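You operate a simulated robot arm through the tools that you are given. There is no shell and no other tool. Be economical: measure what you need, move in short steps, check, and stop when the job is done.

The job below is to be done with a simulated robot arm. You get a single attempt, and the scene is never put back.

Task
Brush paste on the middle of the black mount.
Fine: lay it square inside the pasting board's rim first; brush in its jar, lid back on. A coat counts when it lies all over at full strength: go over it till it gets no stronger.

It is judged by the outcome, as a careful person would: the job done as asked, and still so three seconds after it is handed in. It fails if anything else is knocked over, pushed out of place, dropped, spilled or broken. A push-on lid holds only when it is set on centred and level and pressed home; a screw cap is set on level and turned clockwise until tight.

Robot
A 6-joint arm with a two-finger parallel gripper, fixed in place. Base frame: the origin is at the foot of the arm, x ahead of it, y to its left, z up; the work surface is at about z = 0.85. Units: m, degrees, N and s.
With the tool pointing down near the work surface it reaches from about 0.36 to 0.82 m from the base axis. Its first joint turns from -166.0 to 166.0 degrees. Payload 3.91 kg.
The tool frame sits at the grasp point between the pads (the TCP): z along the fingers, y along the line on which they close. The tips reach 0.03 m beyond it. Largest opening 0.11 m; finger width 0.02, thickness 0.01; the body of the gripper, 0.048 by 0.112 m, starts 0.055 m behind the TCP.
Orientation is told as [roll, pitch, yaw] about the base's x, y, z axes, in that order, counted from this pose: with the fingers straight down and closing along the base's y, the tool's x points along the base's -x, its y along +y and its z along -z.

Tools
- The arm moves only by the tool move_arm. Its argument "moves" is a list of rows, each a list of 2 entries, a list of its own where there are three numbers: the shift along the tool's x, y, z in units of 300 mm (1.0 is 300 mm), then the turn, a rotation vector about the tool's x, y, z in units of 45 degrees (1.0 is 45 degrees). In form: [[[x, y, z], [wx, wy, wz]], ...]. A call has 1 to 12 rows; each row is the pose to reach, as a shift and turn from the pose commanded when the call began, along the tool's axes at that moment. "hand" is the finger opening in m, from 0 to 0.11, set as the call begins (left out, the last holds). A call with a number of a shift or a turn outside -1 to 1 is refused whole. Rows are played at 5 a second. More than 0.05 m and 8.6 degrees between two rows, or a gripper value outside its range, and nothing of the call is played. Where a pose cannot be reached the arm comes as near as it can. A force on the tool above 40 N (or 10 N above the force at the start of the call, whichever is more), or a blocked arm, ends the call early, and 0.2 s more pass. Each finger travels about 0.045 m/s and halts on what it meets, pressing with about 35 N; the grip force reading is that of the motor and also rises with nothing between the fingers. The clock runs only during rows and for 0.2 s after the last one: add rows that repeat a pose to give the fingers time. It gives the time, the measured TCP pose, the force on the tool (base axes), the opening and the grip force at its end, in the units of the frame above (readings bear some noise), with the torque about the TCP (base axes, N m) and any sound that the robot's microphone picked up.
- Cameras (640 x 400 px; columns grow to the right, rows downward): "scene" is fixed at [0.3979, -0.4979, 1.645]; the picture's right is [0.97, 0.23, 0.00], its down [0.10, -0.45, -0.89] and it looks along [-0.20, 0.87, -0.46] (base axes); focal length 376 px, centre (320, 200). "wrist" rides on the gripper at [0.077, 0.007, -0.114] in the tool frame; the picture's right is [-0.09, 1.00, 0.00], its down [-0.80, -0.07, -0.59] and it looks along [-0.59, -0.05, 0.80] (tool axes); focal length 270 px, centre (320, 200).
- capture(camera): a new picture of that camera. No time passes.
- lift_body(by): slides the trunk up (or, below 0, down) by that many m; the arm rides with it, the base frame stays. It gives what a move gives, with no picture.
- measure_at(camera, pixels): for up to 12 pixels [column, row] of the newest picture of that camera ("zoom" is the newest enlarged one), the place [x, y, z] in the base frame of the surface seen there, good to about 0.002 m. No time passes.
- close_up(camera, box): a new picture of the part [left, top, right, bottom] of that camera's present view, enlarged. No time passes.
- finish_job(): hands the job in; it is judged then, once.

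Keep the steps short. Do not move on a guess: measure, check each grasp and each placing, and mend mistakes. In all there are 80 turns and 38 pictures (those below and enlarged ones count). Leave the gripper open and the arm clear of the work at the hand-in unless told otherwise, and finish with a single line.

The tools are called after ">>>" as name(argument=value, ...) on one line, values as JSON. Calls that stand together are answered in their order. move_arm: Moves the arm, as the interface text tells. Its arguments: {"type":"object","properties":{"moves":{"type":"array"},"hand":{"type":"number"}},"required":["moves"]} The other tools are called the same way: lift_body (by) slides the trunk up or down; capture (camera) takes a picture; measure_at (camera, pixels) gives the place of the surface under pixels of a picture; close_up (camera, box) takes an enlarged picture of a part of a camera's view; finish_job () hands the job in.

At the start:

```text
time_s: 0.0
position: [-0.0126, 0.5235, 1.2388]
orientation: [0.0, 0.0, -0.1]
ft_force: [-1.0, 0.4, 0.1]
wrist_torque: [-0.01, -0.01, 0.0]
gripper_width: 0.11
finger_force: 0.0
trunk travel left (down, up): [-0.5, 0.11]
```

scene: 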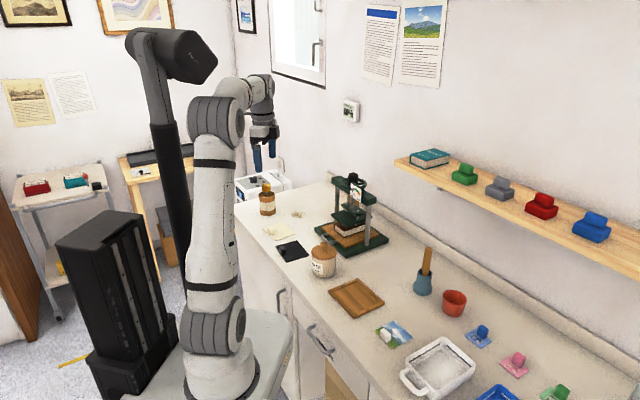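
wrist: 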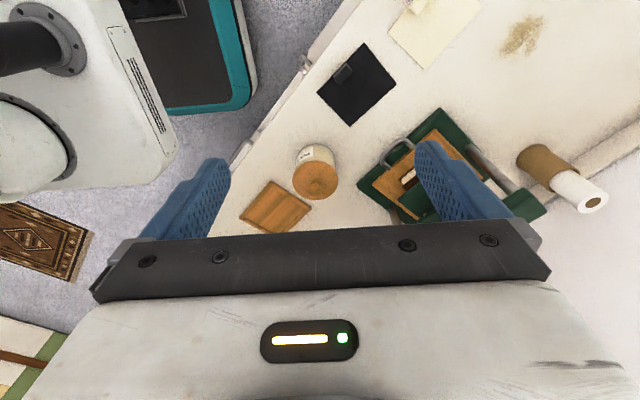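

I see the black mount at scene (292,251), the pasting board at (356,297), a corked jar at (323,261) and a pot with a stick at (423,275). I'll enlarge the area to look closer.

>>> close_up(camera="scene", box=[230, 170, 480, 326])

>>> close_up(camera="wrist", box=[220, 30, 420, 240])

```text
2.56 times, centred on (355, 248) of scene
```

zoom: 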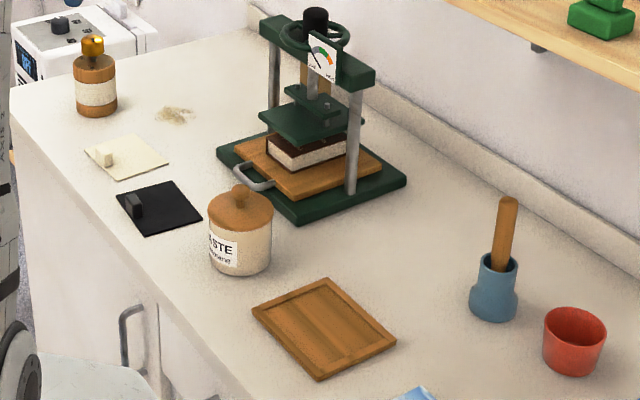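

```text
1.90 times, centred on (320, 135) of wrist
```

zoom: 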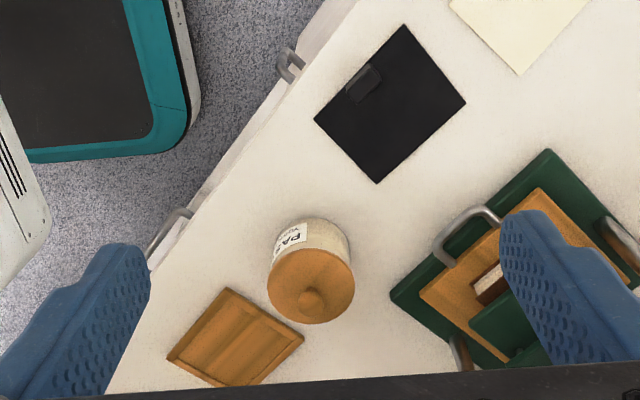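

Now measuring from the wrist enlargement: the mount's four corners and its tab, the lid knob, and the board corners.

>>> measure_at(camera="zoom", pixels=[[403, 27], [463, 103], [377, 181], [317, 119], [364, 83], [311, 300], [311, 280], [227, 290], [302, 338], [247, 384], [169, 358], [236, 340]])

>>> measure_at(camera="scene", pixels=[[428, 248], [426, 260], [422, 285], [415, 274], [431, 272], [453, 300], [324, 243], [323, 252], [328, 298], [358, 279], [385, 302], [355, 318]])

>>> close_up(camera="scene", box=[390, 230, 480, 330])

```text
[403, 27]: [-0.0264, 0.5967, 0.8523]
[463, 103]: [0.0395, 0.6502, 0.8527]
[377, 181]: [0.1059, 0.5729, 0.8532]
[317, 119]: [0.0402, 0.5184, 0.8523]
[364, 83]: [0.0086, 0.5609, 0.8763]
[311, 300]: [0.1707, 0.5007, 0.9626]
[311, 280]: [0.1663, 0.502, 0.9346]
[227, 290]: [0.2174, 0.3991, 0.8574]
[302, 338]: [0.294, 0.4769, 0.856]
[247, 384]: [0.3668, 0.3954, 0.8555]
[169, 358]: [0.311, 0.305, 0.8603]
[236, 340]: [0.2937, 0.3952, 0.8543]
```

```text
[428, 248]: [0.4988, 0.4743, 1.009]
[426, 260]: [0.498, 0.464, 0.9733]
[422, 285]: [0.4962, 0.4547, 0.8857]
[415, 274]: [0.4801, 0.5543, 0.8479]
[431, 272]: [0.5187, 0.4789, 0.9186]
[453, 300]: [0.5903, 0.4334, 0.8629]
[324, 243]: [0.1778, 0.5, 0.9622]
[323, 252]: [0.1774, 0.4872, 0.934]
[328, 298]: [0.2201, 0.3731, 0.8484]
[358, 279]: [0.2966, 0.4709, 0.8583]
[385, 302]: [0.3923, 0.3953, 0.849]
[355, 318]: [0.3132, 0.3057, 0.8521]
```

```text
4.00 times, centred on (435, 280) of scene
```

zoom: 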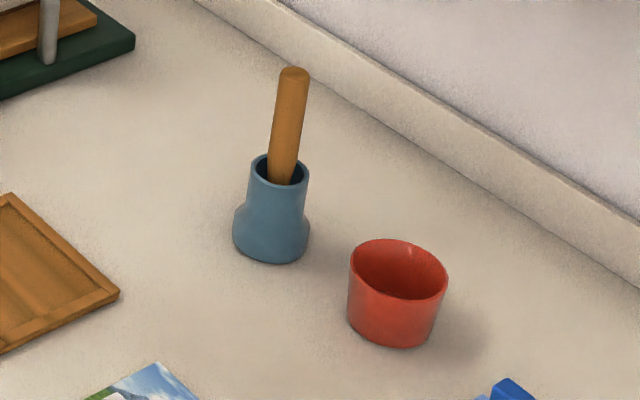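

The mount is about 0.085 × 0.102 m, with its tab on the edge nearest the arm, at about (0.009, 0.561). The board is at about (0.30, 0.395). I'll go above the tab and turn the fingers to match it, then look again.

>>> move_arm(hand=0.06, moves=[[[-0.012, 0.02, 0.09], [0, 0, 0.166]], [[-0.024, 0.04, 0.18], [0, 0, 0.333]], [[-0.036, 0.06, 0.27], [0, 0, 0.5]], [[-0.048, 0.085, 0.36], [0, 0, 0.667]], [[-0.06, 0.105, 0.45], [0, 0, 0.833]], [[-0.07, 0.125, 0.53], [0, 0, 1.0]], [[-0.07, 0.125, 0.53], [0, 0, 1.0]]])

>>> capture(camera="wrist")

```text
time_s: 1.6
position: [0.0067, 0.5614, 1.0781]
orientation: [0.0, 0.1, -45.1]
ft_force: [1.2, 0.4, 0.7]
wrist_torque: [-0.01, 0.0, 0.01]
gripper_width: 0.06
finger_force: 0.0
trunk travel left (down, up): [-0.5, 0.11]
```

```text
32 pictures are left
```

wrist: 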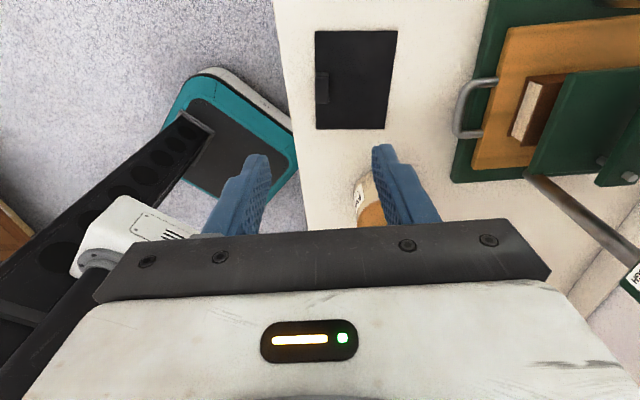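

The mount now sits nearly square in view, with its tab at (322,88). I'll enlarge this and measure its corners and the tab.

>>> close_up(camera="wrist", box=[280, 20, 440, 140])

```text
3.33 times, centred on (360, 80) of wrist
```

zoom: 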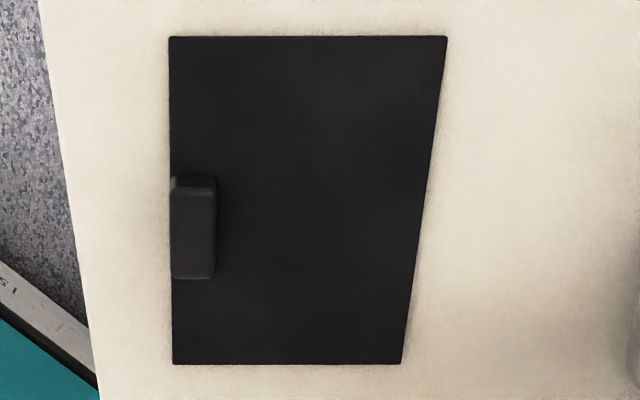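

Measuring the corners (172,39), (445,38), (399,362) and (174,362), and the tab at (193,230).

>>> measure_at(camera="zoom", pixels=[[173, 40], [444, 40], [398, 361], [175, 361], [193, 230], [175, 195], [210, 195], [175, 272], [208, 272], [250, 230], [300, 200]])

```text
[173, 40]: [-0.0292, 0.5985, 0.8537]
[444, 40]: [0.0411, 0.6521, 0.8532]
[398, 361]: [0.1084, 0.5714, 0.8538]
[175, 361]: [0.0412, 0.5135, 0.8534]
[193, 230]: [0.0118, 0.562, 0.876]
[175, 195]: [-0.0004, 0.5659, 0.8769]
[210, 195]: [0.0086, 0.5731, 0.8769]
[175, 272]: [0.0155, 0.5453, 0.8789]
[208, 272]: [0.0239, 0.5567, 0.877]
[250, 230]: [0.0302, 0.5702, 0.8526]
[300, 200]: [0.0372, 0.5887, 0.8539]
```

The mount's centre is about (0.040, 0.584), turned 39.5°, and its tab is about (0.012, 0.561). Before picking it up, I'll go over the board to measure the inside of its rim.

>>> move_arm(moves=[[[-0.14, 0.04, 0], [0, 0, 0]], [[-0.28, 0.08, 0], [0, 0, 0]], [[-0.42, 0.12, 0], [0, 0, 0]], [[-0.56, 0.16, 0], [0, 0, 0]], [[-0.7, 0.2, 0], [0, 0, 0]], [[-0.84, 0.25, 0], [0, 0, 0]], [[-0.98, 0.3, 0], [0, 0, 0]], [[-0.98, 0.3, 0], [0, 0, 0]]])

>>> close_up(camera="wrist", box=[240, 20, 432, 140])

```text
time_s: 3.4
position: [0.2778, 0.4153, 1.0786]
orientation: [0.0, 0.1, -44.9]
ft_force: [-0.2, 0.3, 0.2]
wrist_torque: [0.0, -0.02, 0.01]
gripper_width: 0.0601
finger_force: 0.0
trunk travel left (down, up): [-0.5, 0.11]
```

```text
3.33 times, centred on (336, 80) of wrist
```

zoom: 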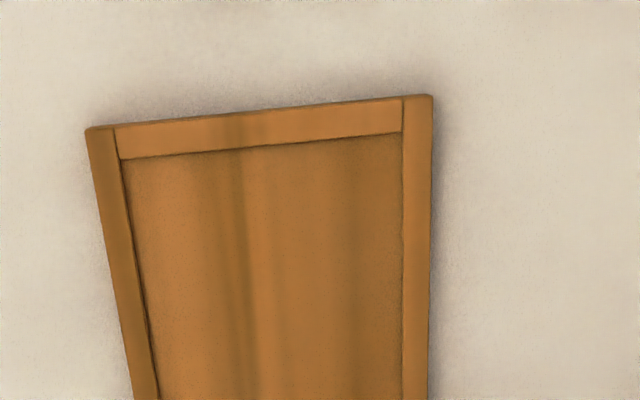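

The board's near edge is cut off, so I'll enlarge a lower part of the same view.

>>> close_up(camera="wrist", box=[240, 40, 440, 165])

```text
3.20 times, centred on (340, 102) of wrist
```

zoom: 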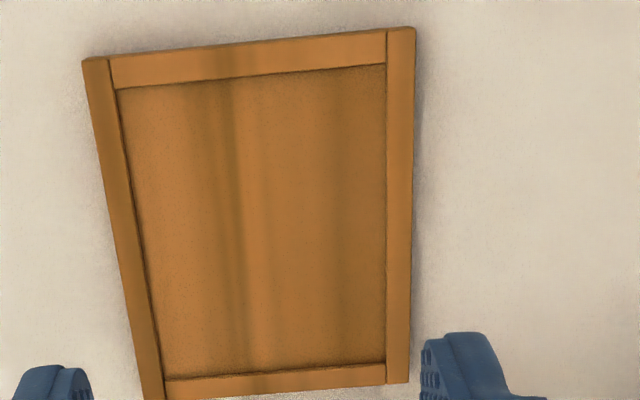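

Now the whole board shows. I'll measure the inner corners (118,90), (386,66), (386,360) and (165,378), then the floor, rim tops and outer corners.

>>> measure_at(camera="zoom", pixels=[[121, 92], [383, 68], [382, 358], [168, 375], [250, 220], [240, 60], [400, 200], [85, 62], [413, 30], [406, 381], [130, 250], [275, 382]])

>>> measure_at(camera="zoom", pixels=[[121, 92], [383, 68], [382, 358], [168, 375], [146, 235], [384, 210], [255, 82], [270, 364], [113, 92], [390, 60]])

```text
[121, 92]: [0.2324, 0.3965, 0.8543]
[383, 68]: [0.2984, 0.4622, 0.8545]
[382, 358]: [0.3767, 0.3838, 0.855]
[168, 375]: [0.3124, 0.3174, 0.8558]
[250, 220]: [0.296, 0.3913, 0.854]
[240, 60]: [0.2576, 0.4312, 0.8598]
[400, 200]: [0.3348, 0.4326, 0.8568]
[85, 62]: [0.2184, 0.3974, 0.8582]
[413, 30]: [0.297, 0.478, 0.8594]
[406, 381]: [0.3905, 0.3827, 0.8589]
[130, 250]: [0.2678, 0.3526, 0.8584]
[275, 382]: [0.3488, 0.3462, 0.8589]
```

```text
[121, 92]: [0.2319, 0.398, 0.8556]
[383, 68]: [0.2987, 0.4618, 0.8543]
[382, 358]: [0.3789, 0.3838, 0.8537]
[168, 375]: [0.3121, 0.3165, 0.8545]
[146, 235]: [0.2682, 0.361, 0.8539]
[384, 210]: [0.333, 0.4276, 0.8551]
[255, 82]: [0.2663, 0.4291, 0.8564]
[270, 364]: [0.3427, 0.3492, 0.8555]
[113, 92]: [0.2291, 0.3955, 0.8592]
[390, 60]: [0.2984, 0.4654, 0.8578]
```

The inside of the rim is centred at about (0.305, 0.390), turned 45.0°, and measures about 0.095 × 0.114 m, leaving about 3 mm of play each side. I'll return above the mount's tab with yaw -50.5 and come part of the way down.

>>> move_arm(hand=0.04, moves=[[[0.14, -0.04, 0], [0, 0, 0.02]], [[0.28, -0.08, 0], [0, 0, 0.04]], [[0.42, -0.12, 0], [0, 0, 0.06]], [[0.56, -0.16, 0], [0, 0, 0.08]], [[0.7, -0.2, 0], [0, 0, 0.1]], [[0.84, -0.25, 0], [0, 0, 0.122]], [[0.968, -0.285, 0], [0, 0, 0.122]], [[0.968, -0.285, 0.15], [0, 0, 0.122]], [[0.968, -0.285, 0.3], [0, 0, 0.122]], [[0.968, -0.285, 0.433], [0, 0, 0.122]], [[0.968, -0.285, 0.433], [0, 0, 0.122]]])

>>> capture(camera="wrist")

```text
time_s: 5.8
position: [0.0144, 0.5617, 0.9489]
orientation: [0.1, 0.0, -50.5]
ft_force: [-0.5, -0.4, -0.2]
wrist_torque: [0.0, -0.04, -0.01]
gripper_width: 0.0398
finger_force: 0.1
trunk travel left (down, up): [-0.5, 0.11]
```

```text
28 pictures are left
```

wrist: 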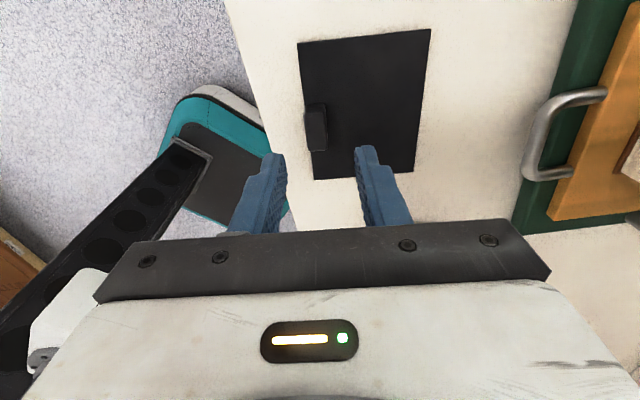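

The mount's edge runs along the line I'd expect for this yaw, so the angle matches. I'll measure the tab's position from here.

>>> measure_at(camera="wrist", pixels=[[316, 108], [317, 146], [309, 128], [323, 128], [316, 127], [300, 44], [429, 31], [414, 176], [316, 178]])

```text
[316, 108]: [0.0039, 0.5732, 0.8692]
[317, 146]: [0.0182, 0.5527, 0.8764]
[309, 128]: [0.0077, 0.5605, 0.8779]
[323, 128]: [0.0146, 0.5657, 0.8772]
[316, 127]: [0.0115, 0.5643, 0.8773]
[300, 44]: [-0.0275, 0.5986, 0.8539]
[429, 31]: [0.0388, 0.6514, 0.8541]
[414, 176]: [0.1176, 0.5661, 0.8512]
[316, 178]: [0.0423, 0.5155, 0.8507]
```

The tab's centre (0.0115, 0.5625) is within 2 mm of being under the tool. I'll go down until the tips are about 4 mm above the mount.

>>> move_arm(moves=[[[0.007, 0, 0.07], [0, 0, 0]], [[0.007, 0, 0.14], [0, 0, 0]], [[0.007, 0, 0.207], [0, 0, 0]], [[0.007, 0, 0.207], [0, 0, 0]]])

>>> move_arm(hand=0.0, moves=[[[0, 0, 0], [0, 0, 0]], [[0, 0, 0], [0, 0, 0]], [[0, 0, 0], [0, 0, 0]], [[0, 0, 0], [0, 0, 0]]])

```text
time_s: 6.8
position: [0.0117, 0.564, 0.8881]
orientation: [0.0, 0.1, -50.5]
ft_force: [-0.5, 0.4, 0.9]
wrist_torque: [-0.02, 0.0, 0.0]
gripper_width: 0.0401
finger_force: 0.0
trunk travel left (down, up): [-0.5, 0.11]
```

```text
time_s: 7.8
position: [0.013, 0.5642, 0.8877]
orientation: [-0.1, 0.0, -50.5]
ft_force: [-0.3, -0.5, -0.2]
wrist_torque: [0.03, -0.02, 0.02]
gripper_width: 0.0146
finger_force: 35.3
trunk travel left (down, up): [-0.5, 0.11]
```

Gripped: the opening is 14.6 mm at 35 N. I'll lift 0.06 m and check the mount.

>>> move_arm(moves=[[[0, 0, -0.05], [0, 0, 0]], [[0, 0, -0.15], [0, 0, 0]], [[0, 0, -0.3], [0, 0, 0]], [[0, 0, -0.43], [0, 0, 0]], [[0, 0, -0.43], [0, 0, 0]]])

>>> close_up(camera="wrist", box=[240, 60, 480, 210])

```text
time_s: 9.0
position: [0.011, 0.5628, 1.0137]
orientation: [0.0, 0.0, -50.4]
ft_force: [-1.1, 0.6, 0.9]
wrist_torque: [0.02, -0.02, 0.0]
gripper_width: 0.0
finger_force: 35.0
trunk travel left (down, up): [-0.5, 0.11]
```

```text
2.67 times, centred on (360, 135) of wrist
```

zoom: 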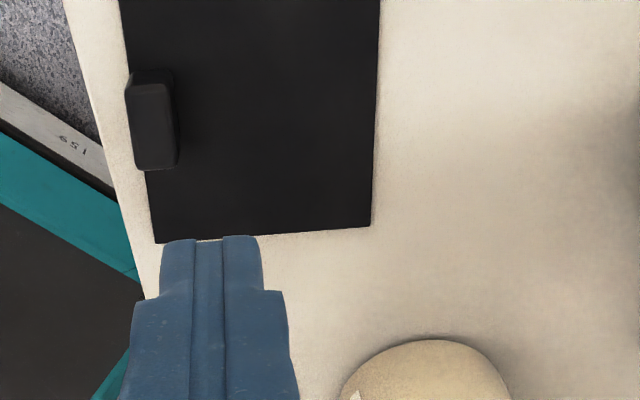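

The grip slipped: the opening is now 0 and the mount is still on the table. I'll measure where it lies and see how the tab is shaped.

>>> measure_at(camera="zoom", pixels=[[133, 100], [172, 100], [152, 85], [152, 125], [152, 160], [157, 240], [370, 225], [250, 100], [173, 74], [178, 160], [137, 165]])

>>> close_up(camera="scene", box=[240, 200, 336, 260])

```text
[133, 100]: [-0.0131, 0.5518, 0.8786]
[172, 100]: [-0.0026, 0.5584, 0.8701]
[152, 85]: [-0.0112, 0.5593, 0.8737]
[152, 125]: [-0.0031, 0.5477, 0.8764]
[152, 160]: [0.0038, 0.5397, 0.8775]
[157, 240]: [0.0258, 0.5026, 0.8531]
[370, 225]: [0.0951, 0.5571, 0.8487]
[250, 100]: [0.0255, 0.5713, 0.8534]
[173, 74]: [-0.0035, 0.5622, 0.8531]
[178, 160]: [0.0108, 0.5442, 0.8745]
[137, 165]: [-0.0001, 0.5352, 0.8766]
```

```text
6.67 times, centred on (288, 230) of scene
```

zoom: 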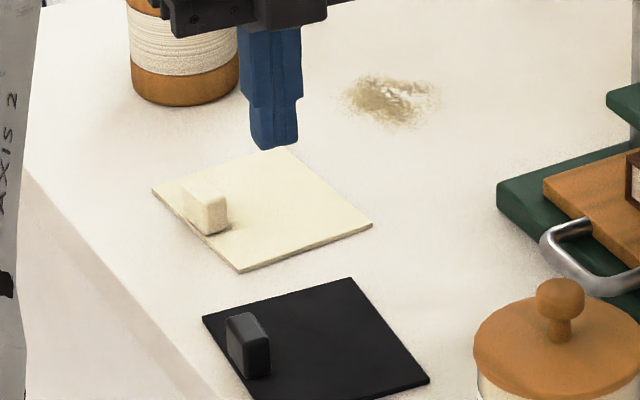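

The mount slid about 19.5 mm along the tool's -y and kept its angle; the tab is now near (-0.003, 0.550). I'll open, move over it and go down in the same frame, a little deeper this time.

>>> move_arm(hand=0.04, moves=[[[0, -0.03, 0], [0, 0, 0]], [[0, -0.065, 0.05], [0, 0, 0]], [[0, -0.065, 0.15], [0, 0, 0]], [[0, -0.065, 0.25], [0, 0, 0]], [[0, -0.065, 0.35], [0, 0, 0]], [[0, -0.065, 0.4], [0, 0, 0]], [[0, -0.065, 0.438], [0, 0, 0]], [[0, -0.065, 0.438], [0, 0, 0]]])

>>> capture(camera="wrist")

```text
time_s: 10.8
position: [-0.0036, 0.552, 0.8851]
orientation: [0.0, 0.0, -50.5]
ft_force: [-0.4, -0.6, 0.4]
wrist_torque: [0.0, -0.02, 0.01]
gripper_width: 0.0399
finger_force: 0.1
trunk travel left (down, up): [-0.5, 0.11]
```

```text
25 pictures are left
```

wrist: 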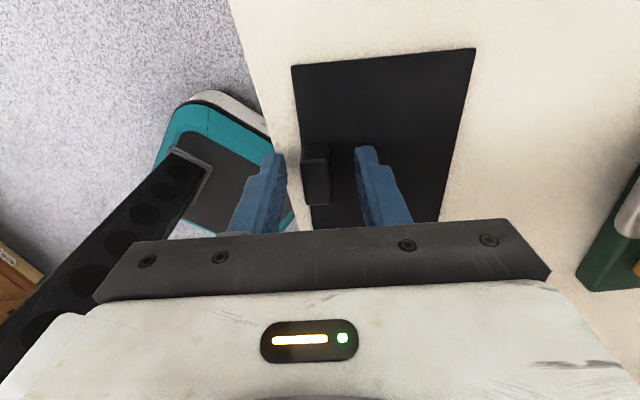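

The tab sits between the fingers at (316,174). I'll shift 2 mm to centre on it, close, wait, then lift just 6 mm slowly.

>>> move_arm(hand=0.0, moves=[[[-0.008, 0, 0], [0, 0, 0]], [[-0.008, 0, 0], [0, 0, 0]], [[-0.008, 0, 0], [0, 0, 0]], [[-0.008, 0, 0], [0, 0, 0]], [[-0.008, 0, 0], [0, 0, 0]]])

>>> move_arm(moves=[[[0, 0, -0.005], [0, 0, 0]], [[0, 0, -0.01], [0, 0, 0]], [[0, 0, -0.015], [0, 0, 0]], [[0, 0, -0.02], [0, 0, 0]], [[0, 0, -0.02], [0, 0, 0]]])

>>> capture(camera="wrist")

```text
time_s: 12.0
position: [-0.0014, 0.5488, 0.8851]
orientation: [0.0, 0.1, -50.5]
ft_force: [-0.4, 0.2, 0.3]
wrist_torque: [-0.02, 0.01, -0.01]
gripper_width: 0.015
finger_force: 35.3
trunk travel left (down, up): [-0.5, 0.11]
```

```text
time_s: 13.2
position: [-0.0029, 0.5503, 0.8908]
orientation: [0.0, 0.0, -50.5]
ft_force: [-0.7, 0.3, -0.7]
wrist_torque: [0.0, 0.01, -0.02]
gripper_width: 0.0151
finger_force: 34.7
trunk travel left (down, up): [-0.5, 0.11]
```

```text
24 pictures are left
```

wrist: 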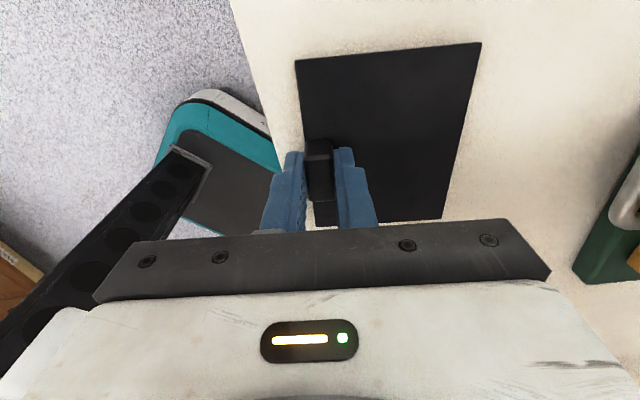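

The opening holds at 15 mm. I'll check whether the mount rose evenly.

>>> measure_at(camera="wrist", pixels=[[300, 64], [476, 48], [440, 216], [390, 100], [420, 180], [318, 145], [318, 170]])

```text
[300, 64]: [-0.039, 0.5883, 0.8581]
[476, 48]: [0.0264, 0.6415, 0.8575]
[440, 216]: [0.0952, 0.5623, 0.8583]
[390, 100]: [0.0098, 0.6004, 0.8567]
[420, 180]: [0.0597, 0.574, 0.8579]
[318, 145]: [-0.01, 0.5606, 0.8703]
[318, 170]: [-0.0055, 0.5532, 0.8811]
```

It rose about 5 mm and stayed level, so a gentle lift works. I'll keep raising it slowly by 0.14 m to clear the jar.

>>> move_arm(moves=[[[0, 0, -0.02], [0, 0, 0]], [[0, 0, -0.055], [0, 0, 0]], [[0, 0, -0.095], [0, 0, 0]], [[0, 0, -0.14], [0, 0, 0]], [[0, 0, -0.185], [0, 0, 0]], [[0, 0, -0.23], [0, 0, 0]], [[0, 0, -0.275], [0, 0, 0]], [[0, 0, -0.32], [0, 0, 0]], [[0, 0, -0.365], [0, 0, 0]], [[0, 0, -0.41], [0, 0, 0]], [[0, 0, -0.445], [0, 0, 0]], [[0, 0, -0.467], [0, 0, 0]]])

```text
time_s: 15.8
position: [-0.0003, 0.5481, 1.0308]
orientation: [0.0, -0.1, -50.6]
ft_force: [0.9, -0.5, -1.3]
wrist_torque: [0.04, 0.03, 0.0]
gripper_width: 0.0149
finger_force: 34.8
trunk travel left (down, up): [-0.5, 0.11]
```

Still held at 15 mm. I'll carry it gently halfway to the board while turning to yaw -45.

>>> move_arm(moves=[[[-0.016, 0.005, 0], [0, 0, -0.004]], [[-0.048, 0.015, 0], [0, 0, -0.011]], [[-0.096, 0.03, 0], [0, 0, -0.022]], [[-0.15, 0.046, 0], [0, 0, -0.034]], [[-0.209, 0.064, 0], [0, 0, -0.048]], [[-0.268, 0.082, 0], [0, 0, -0.061]], [[-0.326, 0.1, 0], [0, 0, -0.074]], [[-0.385, 0.118, 0], [0, 0, -0.088]], [[-0.439, 0.134, 0], [0, 0, -0.1]], [[-0.487, 0.149, 0], [0, 0, -0.111]], [[-0.519, 0.159, 0], [0, 0, -0.118]], [[-0.535, 0.164, 0], [0, 0, -0.122]]])

>>> move_arm(moves=[[[-0.016, 0.003, 0], [0, 0, 0]], [[-0.049, 0.01, 0], [0, 0, 0]], [[-0.099, 0.02, 0], [0, 0, 0]], [[-0.153, 0.031, 0], [0, 0, 0]], [[-0.214, 0.044, 0], [0, 0, 0]], [[-0.274, 0.056, 0], [0, 0, 0]], [[-0.334, 0.068, 0], [0, 0, 0]], [[-0.395, 0.081, 0], [0, 0, 0]], [[-0.449, 0.092, 0], [0, 0, 0]], [[-0.499, 0.102, 0], [0, 0, 0]], [[-0.532, 0.109, 0], [0, 0, 0]], [[-0.548, 0.112, 0], [0, 0, 0]]])

>>> move_arm(moves=[[[0, 0, 0.02], [0, 0, 0]], [[0, 0, 0.06], [0, 0, 0]], [[0, 0, 0.1], [0, 0, 0]], [[0, 0, 0.15], [0, 0, 0]], [[0, 0, 0.2], [0, 0, 0]], [[0, 0, 0.25], [0, 0, 0]], [[0, 0, 0.29], [0, 0, 0]], [[0, 0, 0.32], [0, 0, 0]], [[0, 0, 0.34], [0, 0, 0]], [[0, 0, 0.34], [0, 0, 0]]])

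>>> capture(camera="wrist")

```text
time_s: 18.4
position: [0.1383, 0.456, 1.0316]
orientation: [0.0, 0.0, -44.9]
ft_force: [-0.5, 0.1, 0.1]
wrist_torque: [-0.02, 0.05, -0.01]
gripper_width: 0.0148
finger_force: 34.9
trunk travel left (down, up): [-0.5, 0.11]
```

```text
time_s: 21.0
position: [0.2785, 0.3646, 1.0325]
orientation: [-0.1, 0.0, -45.0]
ft_force: [-0.6, 0.7, -0.7]
wrist_torque: [-0.03, -0.02, -0.01]
gripper_width: 0.0151
finger_force: 34.5
trunk travel left (down, up): [-0.5, 0.11]
```

```text
time_s: 23.2
position: [0.2797, 0.3646, 0.9281]
orientation: [0.0, 0.1, -45.0]
ft_force: [0.3, 0.2, -0.7]
wrist_torque: [-0.01, -0.01, 0.0]
gripper_width: 0.0148
finger_force: 34.3
trunk travel left (down, up): [-0.5, 0.11]
```

```text
23 pictures are left
```

wrist: 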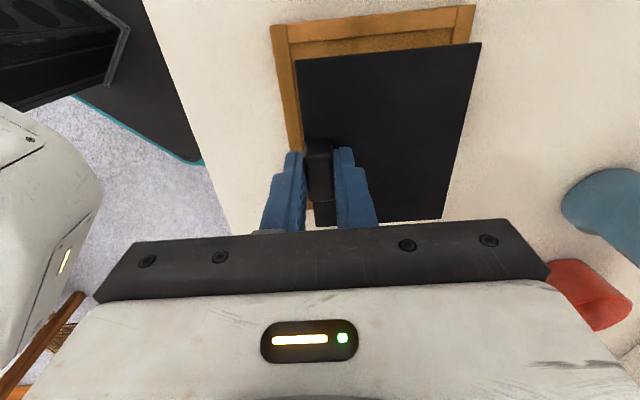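

The mount hangs square to the board. I'll measure its corners and the visible part of the board.

>>> close_up(camera="wrist", box=[260, 0, 500, 150])

>>> measure_at(camera="wrist", pixels=[[299, 64], [477, 47], [440, 216], [315, 224], [400, 100], [430, 200], [465, 110], [305, 110]])

```text
2.67 times, centred on (380, 75) of wrist
```

zoom: 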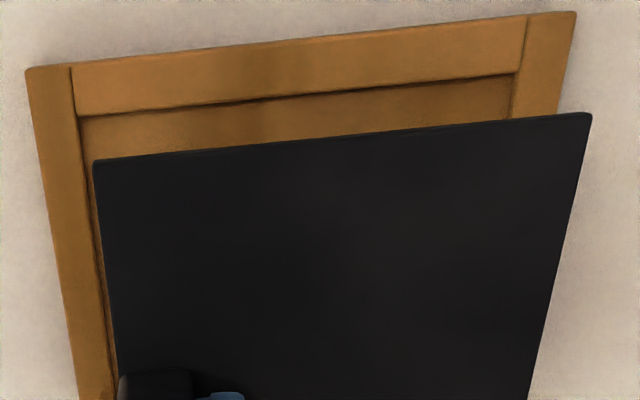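

```text
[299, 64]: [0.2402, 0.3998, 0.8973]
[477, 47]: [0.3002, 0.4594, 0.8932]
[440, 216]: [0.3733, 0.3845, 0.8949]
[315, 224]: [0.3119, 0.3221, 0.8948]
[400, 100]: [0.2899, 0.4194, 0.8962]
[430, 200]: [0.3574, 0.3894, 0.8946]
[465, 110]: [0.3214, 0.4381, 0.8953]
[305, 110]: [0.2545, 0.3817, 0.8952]
```

The mount's centre measures (0.3064, 0.3915). I'll re-measure the board's top corners in this same picture to compare.

>>> measure_at(camera="zoom", pixels=[[29, 70], [573, 14], [72, 66], [527, 18], [82, 117], [512, 78], [98, 163], [588, 116], [60, 240], [98, 250], [300, 110]])

```text
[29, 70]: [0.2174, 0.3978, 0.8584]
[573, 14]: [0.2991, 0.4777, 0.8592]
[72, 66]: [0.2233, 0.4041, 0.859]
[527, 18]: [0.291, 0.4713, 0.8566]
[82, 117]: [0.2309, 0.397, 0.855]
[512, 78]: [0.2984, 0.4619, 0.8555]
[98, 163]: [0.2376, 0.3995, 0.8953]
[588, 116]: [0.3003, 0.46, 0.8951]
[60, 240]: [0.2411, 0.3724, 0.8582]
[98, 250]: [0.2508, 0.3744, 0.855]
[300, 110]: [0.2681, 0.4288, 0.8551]
```

Compared with the board, the mount needs to go about 2.6 mm along the tool's -y. I'll shift it and lower it to just above the rim, then check.

>>> move_arm(moves=[[[0, -0.004, 0.01], [0, 0, 0]], [[0, -0.0087, 0.03], [0, 0, 0]], [[0, -0.0087, 0.055], [0, 0, 0]], [[0, -0.0087, 0.08], [0, 0, 0]], [[0, -0.0087, 0.095], [0, 0, 0]], [[0, -0.0087, 0.1], [0, 0, 0]], [[0, -0.0087, 0.1], [0, 0, 0]]])

>>> close_up(camera="wrist", box=[260, 20, 500, 170])

```text
time_s: 24.8
position: [0.2772, 0.3617, 0.8982]
orientation: [0.0, 0.1, -45.0]
ft_force: [0.8, 0.9, -1.0]
wrist_torque: [0.03, 0.01, -0.01]
gripper_width: 0.015
finger_force: 35.2
trunk travel left (down, up): [-0.5, 0.11]
```

```text
2.67 times, centred on (380, 95) of wrist
```

zoom: 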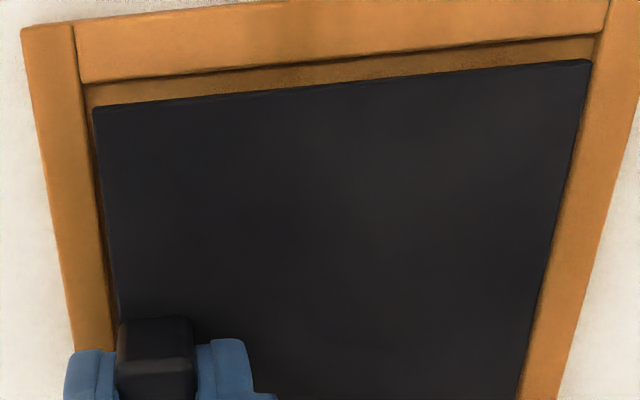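

It looks square. I'll measure the gaps at the corners.

>>> measure_at(camera="zoom", pixels=[[97, 110], [588, 63], [88, 88], [596, 38], [108, 260], [88, 260], [550, 240], [562, 240], [340, 86], [340, 66]])

```text
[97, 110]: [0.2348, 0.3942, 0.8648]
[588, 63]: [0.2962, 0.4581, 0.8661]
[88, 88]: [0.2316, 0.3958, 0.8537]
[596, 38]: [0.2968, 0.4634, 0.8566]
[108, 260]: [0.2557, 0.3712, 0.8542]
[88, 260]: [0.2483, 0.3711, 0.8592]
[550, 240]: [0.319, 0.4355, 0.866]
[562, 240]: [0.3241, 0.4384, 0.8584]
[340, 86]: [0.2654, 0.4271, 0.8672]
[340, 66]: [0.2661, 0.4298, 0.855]
```

The mount is about 1.6 mm too far toward -y, and its angle matches. I'll shift it back and lower it gently onto the board floor.

>>> move_arm(moves=[[[0, 0.003, 0], [0, 0, 0]], [[0, 0.0055, 0.003], [0, 0, 0]], [[0, 0.0055, 0.01], [0, 0, 0]], [[0, 0.0055, 0.017], [0, 0, 0]], [[0, 0.0055, 0.023], [0, 0, 0]], [[0, 0.0055, 0.028], [0, 0, 0]], [[0, 0.0055, 0.03], [0, 0, 0]], [[0, 0.0055, 0.03], [0, 0, 0]]])

>>> close_up(camera="wrist", box=[260, 20, 500, 170])

```text
time_s: 26.6
position: [0.2779, 0.3634, 0.8917]
orientation: [0.2, 0.1, -45.0]
ft_force: [4.1, -1.3, 23.3]
wrist_torque: [-0.25, -0.25, 0.01]
gripper_width: 0.0147
finger_force: 34.9
trunk travel left (down, up): [-0.5, 0.11]
```

```text
2.67 times, centred on (380, 95) of wrist
```

zoom: 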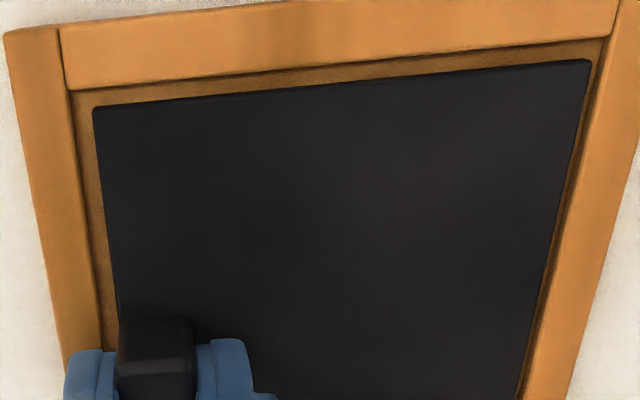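

There is a 23 N contact force. I'll check that the mount is on the floor and not on the rim.

>>> measure_at(camera="zoom", pixels=[[97, 110], [587, 64], [80, 100], [602, 45], [330, 88], [540, 240], [530, 380], [140, 250], [300, 30], [550, 380], [300, 380]])

```text
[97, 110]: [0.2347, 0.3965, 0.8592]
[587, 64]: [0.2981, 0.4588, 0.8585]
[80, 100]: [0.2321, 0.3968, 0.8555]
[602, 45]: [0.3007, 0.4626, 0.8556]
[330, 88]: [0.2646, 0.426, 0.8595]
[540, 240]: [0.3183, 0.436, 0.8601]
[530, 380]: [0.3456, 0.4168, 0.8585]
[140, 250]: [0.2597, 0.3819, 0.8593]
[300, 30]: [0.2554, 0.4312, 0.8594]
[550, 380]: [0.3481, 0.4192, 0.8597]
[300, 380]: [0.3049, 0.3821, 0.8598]
```

The mount's top is level with the rim at 0.859, so it lies flat on the floor with gaps all round. I'll ease the pressure, open, and rise.

>>> move_arm(moves=[[[0, 0, -0.004], [0, 0, 0]], [[0, 0, -0.007], [0, 0, 0]], [[0, 0, -0.007], [0, 0, 0]]])

>>> move_arm(hand=0.035, moves=[[[0, 0, 0], [0, 0, 0]], [[0, 0, 0], [0, 0, 0]], [[0, 0, -0.03], [0, 0, 0]], [[0, 0, -0.1], [0, 0, 0]], [[0, 0, -0.2], [0, 0, 0]], [[0, 0, -0.33], [0, 0, 0]], [[0, 0, -0.46], [0, 0, 0]], [[0, 0, -0.6], [0, 0, 0]], [[0, 0, -0.6], [0, 0, 0]]])

>>> capture(camera="wrist")

```text
time_s: 27.4
position: [0.2771, 0.3632, 0.8916]
orientation: [-0.1, 0.0, -45.0]
ft_force: [0.5, 0.3, -0.7]
wrist_torque: [0.01, 0.03, -0.01]
gripper_width: 0.0151
finger_force: 35.3
trunk travel left (down, up): [-0.5, 0.11]
```

```text
time_s: 29.4
position: [0.2809, 0.3647, 1.071]
orientation: [0.0, 0.0, -45.0]
ft_force: [-0.6, 0.4, -0.1]
wrist_torque: [0.0, -0.01, -0.01]
gripper_width: 0.035
finger_force: 0.0
trunk travel left (down, up): [-0.5, 0.11]
```

```text
19 pictures are left
```

wrist: 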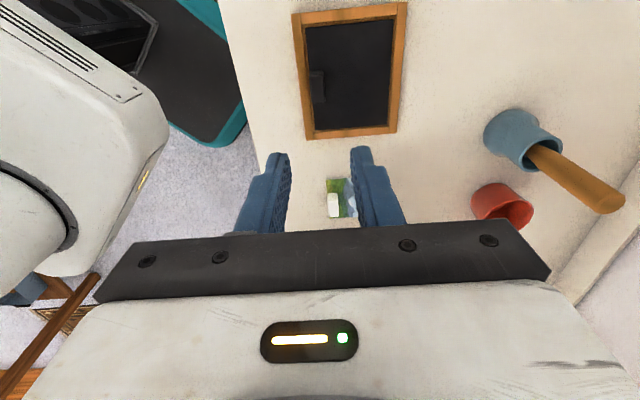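

The mount lies squarely in the board. Next is the paste jar's lid. I'll move above its knob, and measure the press and other neighbours from the scene picture.

>>> move_arm(hand=0.05, moves=[[[0.1, 0.012, 0], [0, 0, 0]], [[0.22, 0.026, 0], [0, 0, 0]], [[0.34, 0.04, 0], [0, 0, 0]], [[0.46, 0.054, 0], [0, 0, 0]], [[0.573, 0.068, 0], [0, 0, 0]], [[0.573, 0.068, 0], [0, 0, 0]]])

>>> close_up(camera="wrist", box=[240, 20, 432, 140])

>>> measure_at(camera="scene", pixels=[[345, 254], [366, 225], [320, 240], [350, 210], [336, 190], [385, 237], [320, 244]])

```text
time_s: 30.8
position: [0.171, 0.4997, 1.0723]
orientation: [-0.1, 0.1, -45.0]
ft_force: [0.2, 0.2, 0.1]
wrist_torque: [-0.01, -0.02, -0.03]
gripper_width: 0.0498
finger_force: 0.0
trunk travel left (down, up): [-0.5, 0.11]
```

```text
3.33 times, centred on (336, 80) of wrist
```

zoom: 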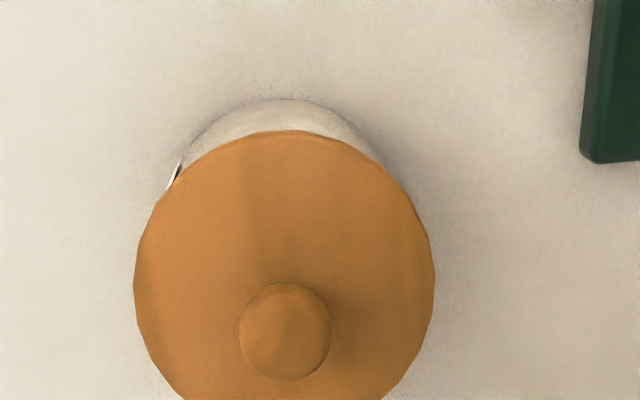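

```text
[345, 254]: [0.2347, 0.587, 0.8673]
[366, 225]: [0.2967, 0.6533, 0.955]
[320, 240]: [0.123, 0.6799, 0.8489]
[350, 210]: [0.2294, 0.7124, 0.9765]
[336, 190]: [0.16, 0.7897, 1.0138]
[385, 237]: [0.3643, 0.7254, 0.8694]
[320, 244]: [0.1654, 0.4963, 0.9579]
```

Measuring the knob (285,330), the lid rim and its surface.

>>> measure_at(camera="zoom", pixels=[[285, 325], [242, 330], [328, 330], [285, 286], [285, 376], [137, 290], [433, 290], [285, 135], [285, 200], [590, 155], [300, 115]])

```text
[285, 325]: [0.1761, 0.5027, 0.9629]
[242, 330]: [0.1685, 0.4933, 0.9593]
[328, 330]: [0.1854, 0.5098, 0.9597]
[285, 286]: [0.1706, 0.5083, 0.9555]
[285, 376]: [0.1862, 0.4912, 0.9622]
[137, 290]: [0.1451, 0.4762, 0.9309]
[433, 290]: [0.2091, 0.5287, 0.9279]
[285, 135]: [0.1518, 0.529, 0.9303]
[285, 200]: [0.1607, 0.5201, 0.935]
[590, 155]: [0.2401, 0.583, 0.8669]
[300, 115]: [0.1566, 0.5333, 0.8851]
```

The knob is centred at (0.177, 0.502), about 24 mm wide with its top at 0.963; the lid's surface is at 0.935. I'll go down with the tips just above the lid and close on the knob.

>>> move_arm(moves=[[[-0.008, 0.014, 0.1], [0, 0, 0]], [[-0.008, 0.014, 0.2], [0, 0, 0]], [[-0.008, 0.014, 0.29], [0, 0, 0]], [[-0.008, 0.014, 0.342], [0, 0, 0]], [[-0.008, 0.014, 0.342], [0, 0, 0]]])

>>> move_arm(hand=0.0, moves=[[[0, 0, 0], [0, 0, 0]], [[0, 0, 0], [0, 0, 0]], [[0, 0, 0], [0, 0, 0]], [[0, 0, 0], [0, 0, 0]]])

>>> move_arm(moves=[[[0, 0, -0.007], [0, 0, 0]], [[0, 0, -0.014], [0, 0, 0]], [[0, 0, -0.021], [0, 0, 0]], [[0, 0, -0.028], [0, 0, 0]], [[0, 0, -0.035], [0, 0, 0]]])

>>> capture(camera="wrist")

```text
time_s: 32.0
position: [0.175, 0.5022, 0.9682]
orientation: [0.0, 0.1, -45.0]
ft_force: [0.0, 1.2, -0.7]
wrist_torque: [0.01, 0.01, 0.0]
gripper_width: 0.0498
finger_force: 0.0
trunk travel left (down, up): [-0.5, 0.11]
```

```text
time_s: 33.0
position: [0.1756, 0.5007, 0.9695]
orientation: [0.0, 0.1, -44.9]
ft_force: [-0.1, 0.4, 0.1]
wrist_torque: [0.03, 0.02, 0.01]
gripper_width: 0.0219
finger_force: 35.1
trunk travel left (down, up): [-0.5, 0.11]
heard: snap
```

```text
time_s: 34.2
position: [0.1756, 0.5013, 0.9794]
orientation: [-0.1, 0.0, -45.0]
ft_force: [0.2, 0.4, -0.8]
wrist_torque: [0.0, 0.03, -0.01]
gripper_width: 0.0222
finger_force: 35.0
trunk travel left (down, up): [-0.5, 0.11]
```

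```text
17 pictures are left
```

wrist: 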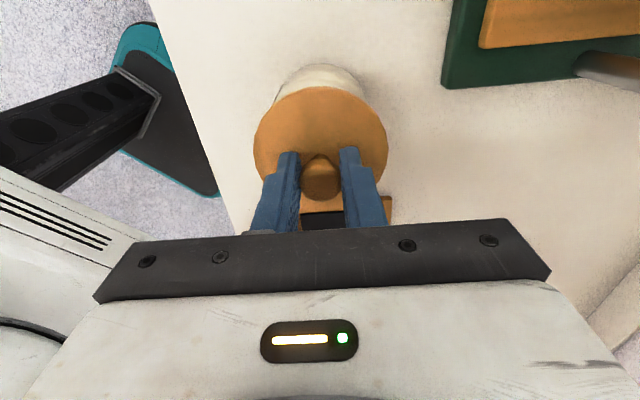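

There was a snap, and the knob is held at 22 mm; the lid came free as it was gripped. I'll raise it slowly and carry it to the empty spot where the mount used to lie.

>>> move_arm(moves=[[[0, 0, -0.03], [0, 0, 0]], [[0, 0, -0.07], [0, 0, 0]], [[0, 0, -0.12], [0, 0, 0]], [[0, 0, -0.165], [0, 0, 0]], [[0.03, -0.007, -0.18], [0, 0, 0]], [[0.1, -0.024, -0.18], [0, 0, 0]], [[0.18, -0.043, -0.18], [0, 0, 0]], [[0.26, -0.062, -0.18], [0, 0, 0]], [[0.34, -0.081, -0.18], [0, 0, 0]], [[0.42, -0.1, -0.18], [0, 0, 0]], [[0.475, -0.113, -0.18], [0, 0, 0]], [[0.498, -0.119, -0.18], [0, 0, 0]]])

>>> capture(camera="scene")

```text
time_s: 36.8
position: [0.0443, 0.5819, 1.0349]
orientation: [0.0, 0.0, -45.0]
ft_force: [-0.1, 0.1, -0.8]
wrist_torque: [0.0, 0.02, 0.03]
gripper_width: 0.0222
finger_force: 35.3
trunk travel left (down, up): [-0.5, 0.11]
```

```text
16 pictures are left
```

scene: 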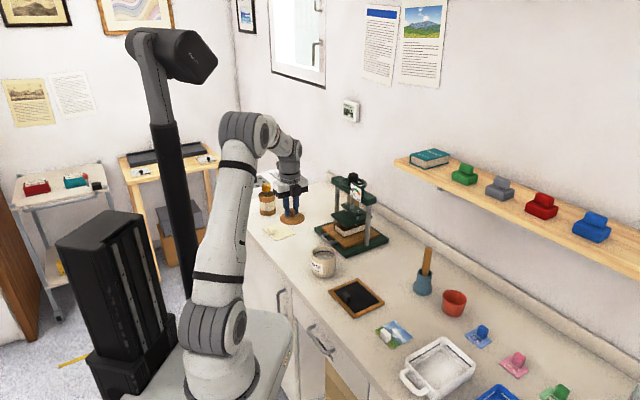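

The lid hangs level over the empty spot. I'll lower it to just above the counter.

>>> move_arm(moves=[[[0, 0, 0.03], [0, 0, 0]], [[0, 0, 0.08], [0, 0, 0]], [[0, 0, 0.14], [0, 0, 0]], [[0, 0, 0.2], [0, 0, 0]], [[0, 0, 0.26], [0, 0, 0]], [[0, 0, 0.32], [0, 0, 0]], [[0, 0, 0.37], [0, 0, 0]], [[0, 0, 0.4], [0, 0, 0]], [[0, 0, 0.4], [0, 0, 0]]])

>>> close_up(camera="scene", box=[240, 180, 400, 280])

```text
time_s: 38.8
position: [0.046, 0.5818, 0.9126]
orientation: [-0.1, 0.1, -45.0]
ft_force: [-0.1, 0.4, -0.8]
wrist_torque: [0.0, -0.02, -0.01]
gripper_width: 0.0224
finger_force: 35.4
trunk travel left (down, up): [-0.5, 0.11]
```

```text
4.00 times, centred on (320, 230) of scene
```

zoom: 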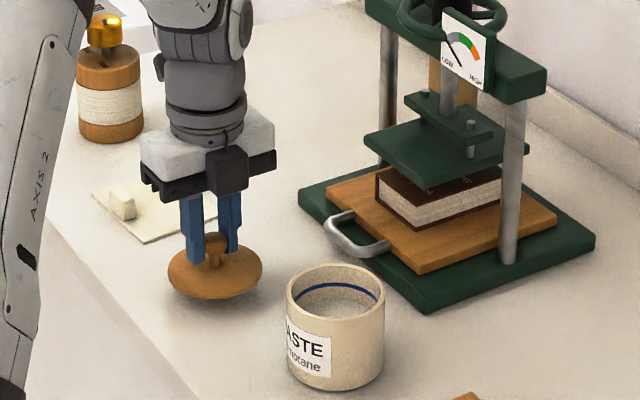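

The lid is close to the counter and the jar stands open. I'll lower it in small steps and read the force.

>>> move_arm(moves=[[[0, 0, 0.008], [0, 0, 0]], [[0, 0, 0.016], [0, 0, 0]], [[0, 0, 0.024], [0, 0, 0]], [[0, 0, 0.03], [0, 0, 0]], [[0, 0, 0.03], [0, 0, 0]]])

```text
time_s: 40.0
position: [0.0454, 0.5818, 0.9047]
orientation: [0.0, -0.1, -44.9]
ft_force: [0.5, 0.0, 0.4]
wrist_torque: [0.0, 0.03, -0.02]
gripper_width: 0.022
finger_force: 35.2
trunk travel left (down, up): [-0.5, 0.11]
```

No contact yet, so I'll keep going down.

>>> move_arm(moves=[[[0, 0, 0.006], [0, 0, 0]], [[0, 0, 0.012], [0, 0, 0]], [[0, 0, 0.016], [0, 0, 0]], [[0, 0, 0.016], [0, 0, 0]]])

```text
time_s: 41.0
position: [0.0444, 0.5818, 0.8991]
orientation: [0.0, 0.0, -45.0]
ft_force: [-0.7, -0.5, -1.1]
wrist_torque: [0.0, -0.01, 0.0]
gripper_width: 0.0221
finger_force: 35.0
trunk travel left (down, up): [-0.5, 0.11]
```

>>> move_arm(moves=[[[0, 0, 0.005], [0, 0, 0]], [[0, 0, 0.01], [0, 0, 0]], [[0, 0, 0.013], [0, 0, 0]], [[0, 0, 0.013], [0, 0, 0]]])

>>> measure_at(camera="zoom", pixels=[[215, 300], [180, 275], [215, 310], [335, 290], [335, 270], [380, 280], [292, 290], [340, 310], [335, 325]])

```text
time_s: 42.0
position: [0.0445, 0.5813, 0.896]
orientation: [0.0, 0.0, -45.0]
ft_force: [0.6, -0.4, -0.2]
wrist_torque: [-0.01, -0.01, -0.01]
gripper_width: 0.0222
finger_force: 34.2
trunk travel left (down, up): [-0.5, 0.11]
```

```text
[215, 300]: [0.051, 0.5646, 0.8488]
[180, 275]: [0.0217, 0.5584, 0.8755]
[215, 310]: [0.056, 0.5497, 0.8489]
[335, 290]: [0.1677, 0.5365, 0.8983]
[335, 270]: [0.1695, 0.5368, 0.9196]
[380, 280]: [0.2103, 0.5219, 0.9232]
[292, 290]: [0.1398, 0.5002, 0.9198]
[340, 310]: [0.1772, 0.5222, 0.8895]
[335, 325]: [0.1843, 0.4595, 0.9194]
```

Still free. The counter is at 0.849 and the lid's top at about 0.862, so contact must be near; I'll go on in small steps.

>>> move_arm(moves=[[[0, 0, 0.004], [0, 0, 0]], [[0, 0, 0.008], [0, 0, 0]], [[0, 0, 0.012], [0, 0, 0]], [[0, 0, 0.016], [0, 0, 0]], [[0, 0, 0.016], [0, 0, 0]]])

```text
time_s: 43.2
position: [0.0453, 0.5803, 0.8937]
orientation: [0.3, 0.2, -44.9]
ft_force: [-1.3, 1.1, 20.9]
wrist_torque: [-0.13, -0.1, 0.01]
gripper_width: 0.022
finger_force: 34.7
trunk travel left (down, up): [-0.5, 0.11]
```

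Contact at 21 N: the lid is on the counter. I'll ease off, open, rise, and head toward the brush jar.

>>> move_arm(moves=[[[0, 0, -0.005], [0, 0, 0]], [[0, 0, -0.009], [0, 0, 0]]])

>>> move_arm(hand=0.05, moves=[[[0, 0, 0], [0, 0, 0]], [[0, 0, 0], [0, 0, 0]], [[0, 0, 0], [0, 0, 0]], [[0, 0, -0.06], [0, 0, 0]], [[0, 0, -0.16], [0, 0, 0]], [[0, 0, -0.3], [0, 0, 0]], [[0, 0, -0.45], [0, 0, 0]], [[0, 0, -0.6], [0, 0, 0]], [[0, 0, -0.75], [0, 0, 0]], [[-0.12, 0.07, -0.75], [0, 0, 0]], [[-0.24, 0.14, -0.75], [0, 0, 0]], [[-0.36, 0.21, -0.75], [0, 0, 0]]])

>>> move_arm(moves=[[[-0.12, 0.07, 0], [0, 0, 0]], [[-0.24, 0.14, 0], [0, 0, 0]], [[-0.36, 0.21, 0], [0, 0, 0]], [[-0.48, 0.28, 0], [0, 0, 0]], [[-0.6, 0.35, 0], [0, 0, 0]], [[-0.75, 0.43, 0], [0, 0, 0]], [[-0.86, 0.5, 0], [0, 0, 0]], [[-0.93, 0.54, 0], [0, 0, 0]], [[-0.93, 0.54, 0], [0, 0, 0]]])

>>> capture(camera="wrist")

```text
time_s: 43.8
position: [0.0458, 0.5809, 0.8929]
orientation: [-0.1, -0.1, -45.0]
ft_force: [2.1, 2.6, 6.8]
wrist_torque: [0.19, 0.1, -0.09]
gripper_width: 0.0226
finger_force: 34.5
trunk travel left (down, up): [-0.5, 0.11]
```

```text
time_s: 46.4
position: [0.1677, 0.5457, 1.1186]
orientation: [0.0, 0.0, -45.1]
ft_force: [-0.1, 1.2, -0.2]
wrist_torque: [0.01, 0.0, -0.01]
gripper_width: 0.05
finger_force: 0.1
trunk travel left (down, up): [-0.5, 0.11]
```

```text
refused: row 6 steps farther than a row can; nothing moved
```

```text
14 pictures are left
```

wrist: 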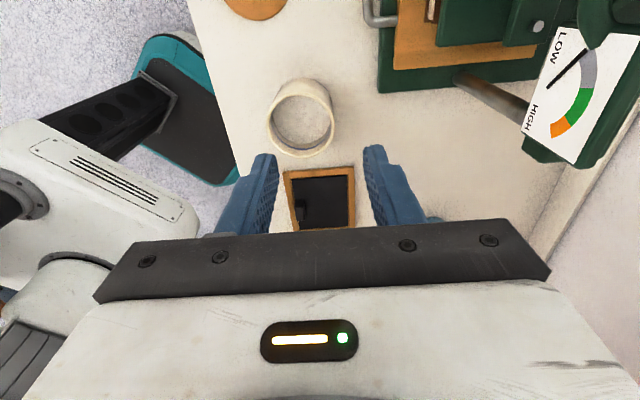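

One step was too long, so the last move was refused. This view shows the open jar at (303,117), so I'll measure its rim and the paste, then go on with shorter steps.

>>> measure_at(camera="wrist", pixels=[[303, 80], [303, 153], [269, 118], [334, 118], [303, 125], [303, 140], [290, 115], [315, 115]])

>>> move_arm(moves=[[[-0.12, 0.07, 0], [0, 0, 0]], [[-0.24, 0.14, 0], [0, 0, 0]], [[-0.36, 0.21, 0], [0, 0, 0]], [[-0.48, 0.28, 0], [0, 0, 0]], [[-0.6, 0.35, 0], [0, 0, 0]], [[-0.72, 0.42, 0], [0, 0, 0]], [[-0.84, 0.49, 0], [0, 0, 0]], [[-0.93, 0.54, 0], [0, 0, 0]], [[-0.93, 0.54, 0], [0, 0, 0]]])

>>> capture(camera="wrist")

```text
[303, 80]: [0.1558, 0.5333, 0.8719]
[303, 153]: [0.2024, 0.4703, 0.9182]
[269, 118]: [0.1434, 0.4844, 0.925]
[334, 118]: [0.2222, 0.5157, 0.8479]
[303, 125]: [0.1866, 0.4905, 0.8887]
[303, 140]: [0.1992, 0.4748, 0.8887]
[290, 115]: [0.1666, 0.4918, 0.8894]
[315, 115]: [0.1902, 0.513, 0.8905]
```

```text
time_s: 48.4
position: [0.4791, 0.4655, 1.1183]
orientation: [0.0, 0.0, -45.0]
ft_force: [-0.4, 0.4, 0.3]
wrist_torque: [0.0, 0.05, 0.03]
gripper_width: 0.0503
finger_force: 0.1
trunk travel left (down, up): [-0.5, 0.11]
```

```text
13 pictures are left
```

wrist: 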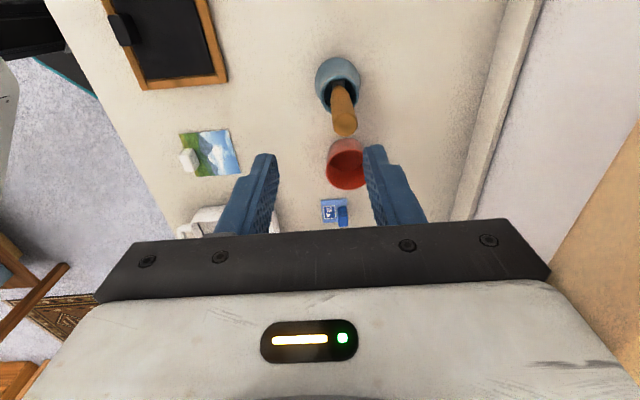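

The handle's top is at (344,125) and it enters the jar at (335,85). I'll measure along it.

>>> measure_at(camera="wrist", pixels=[[345, 125], [341, 105], [338, 92], [337, 86], [320, 85], [357, 82], [337, 62], [335, 127], [355, 126], [345, 133], [345, 118]])

>>> close_up(camera="wrist", box=[290, 45, 394, 110])

```text
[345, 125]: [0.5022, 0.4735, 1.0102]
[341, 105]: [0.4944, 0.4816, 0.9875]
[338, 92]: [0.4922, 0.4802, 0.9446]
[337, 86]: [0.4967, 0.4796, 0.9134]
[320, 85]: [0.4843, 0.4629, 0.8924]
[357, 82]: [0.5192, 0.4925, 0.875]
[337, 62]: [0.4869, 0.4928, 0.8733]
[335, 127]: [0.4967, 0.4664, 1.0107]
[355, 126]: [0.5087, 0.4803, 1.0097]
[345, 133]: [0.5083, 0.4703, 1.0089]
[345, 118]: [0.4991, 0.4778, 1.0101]
```

```text
6.15 times, centred on (342, 78) of wrist
```

zoom: 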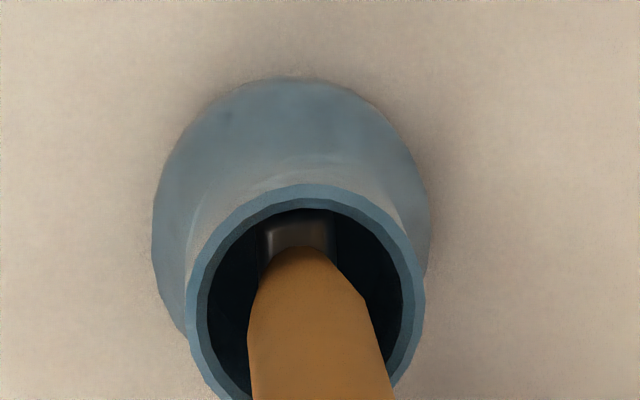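

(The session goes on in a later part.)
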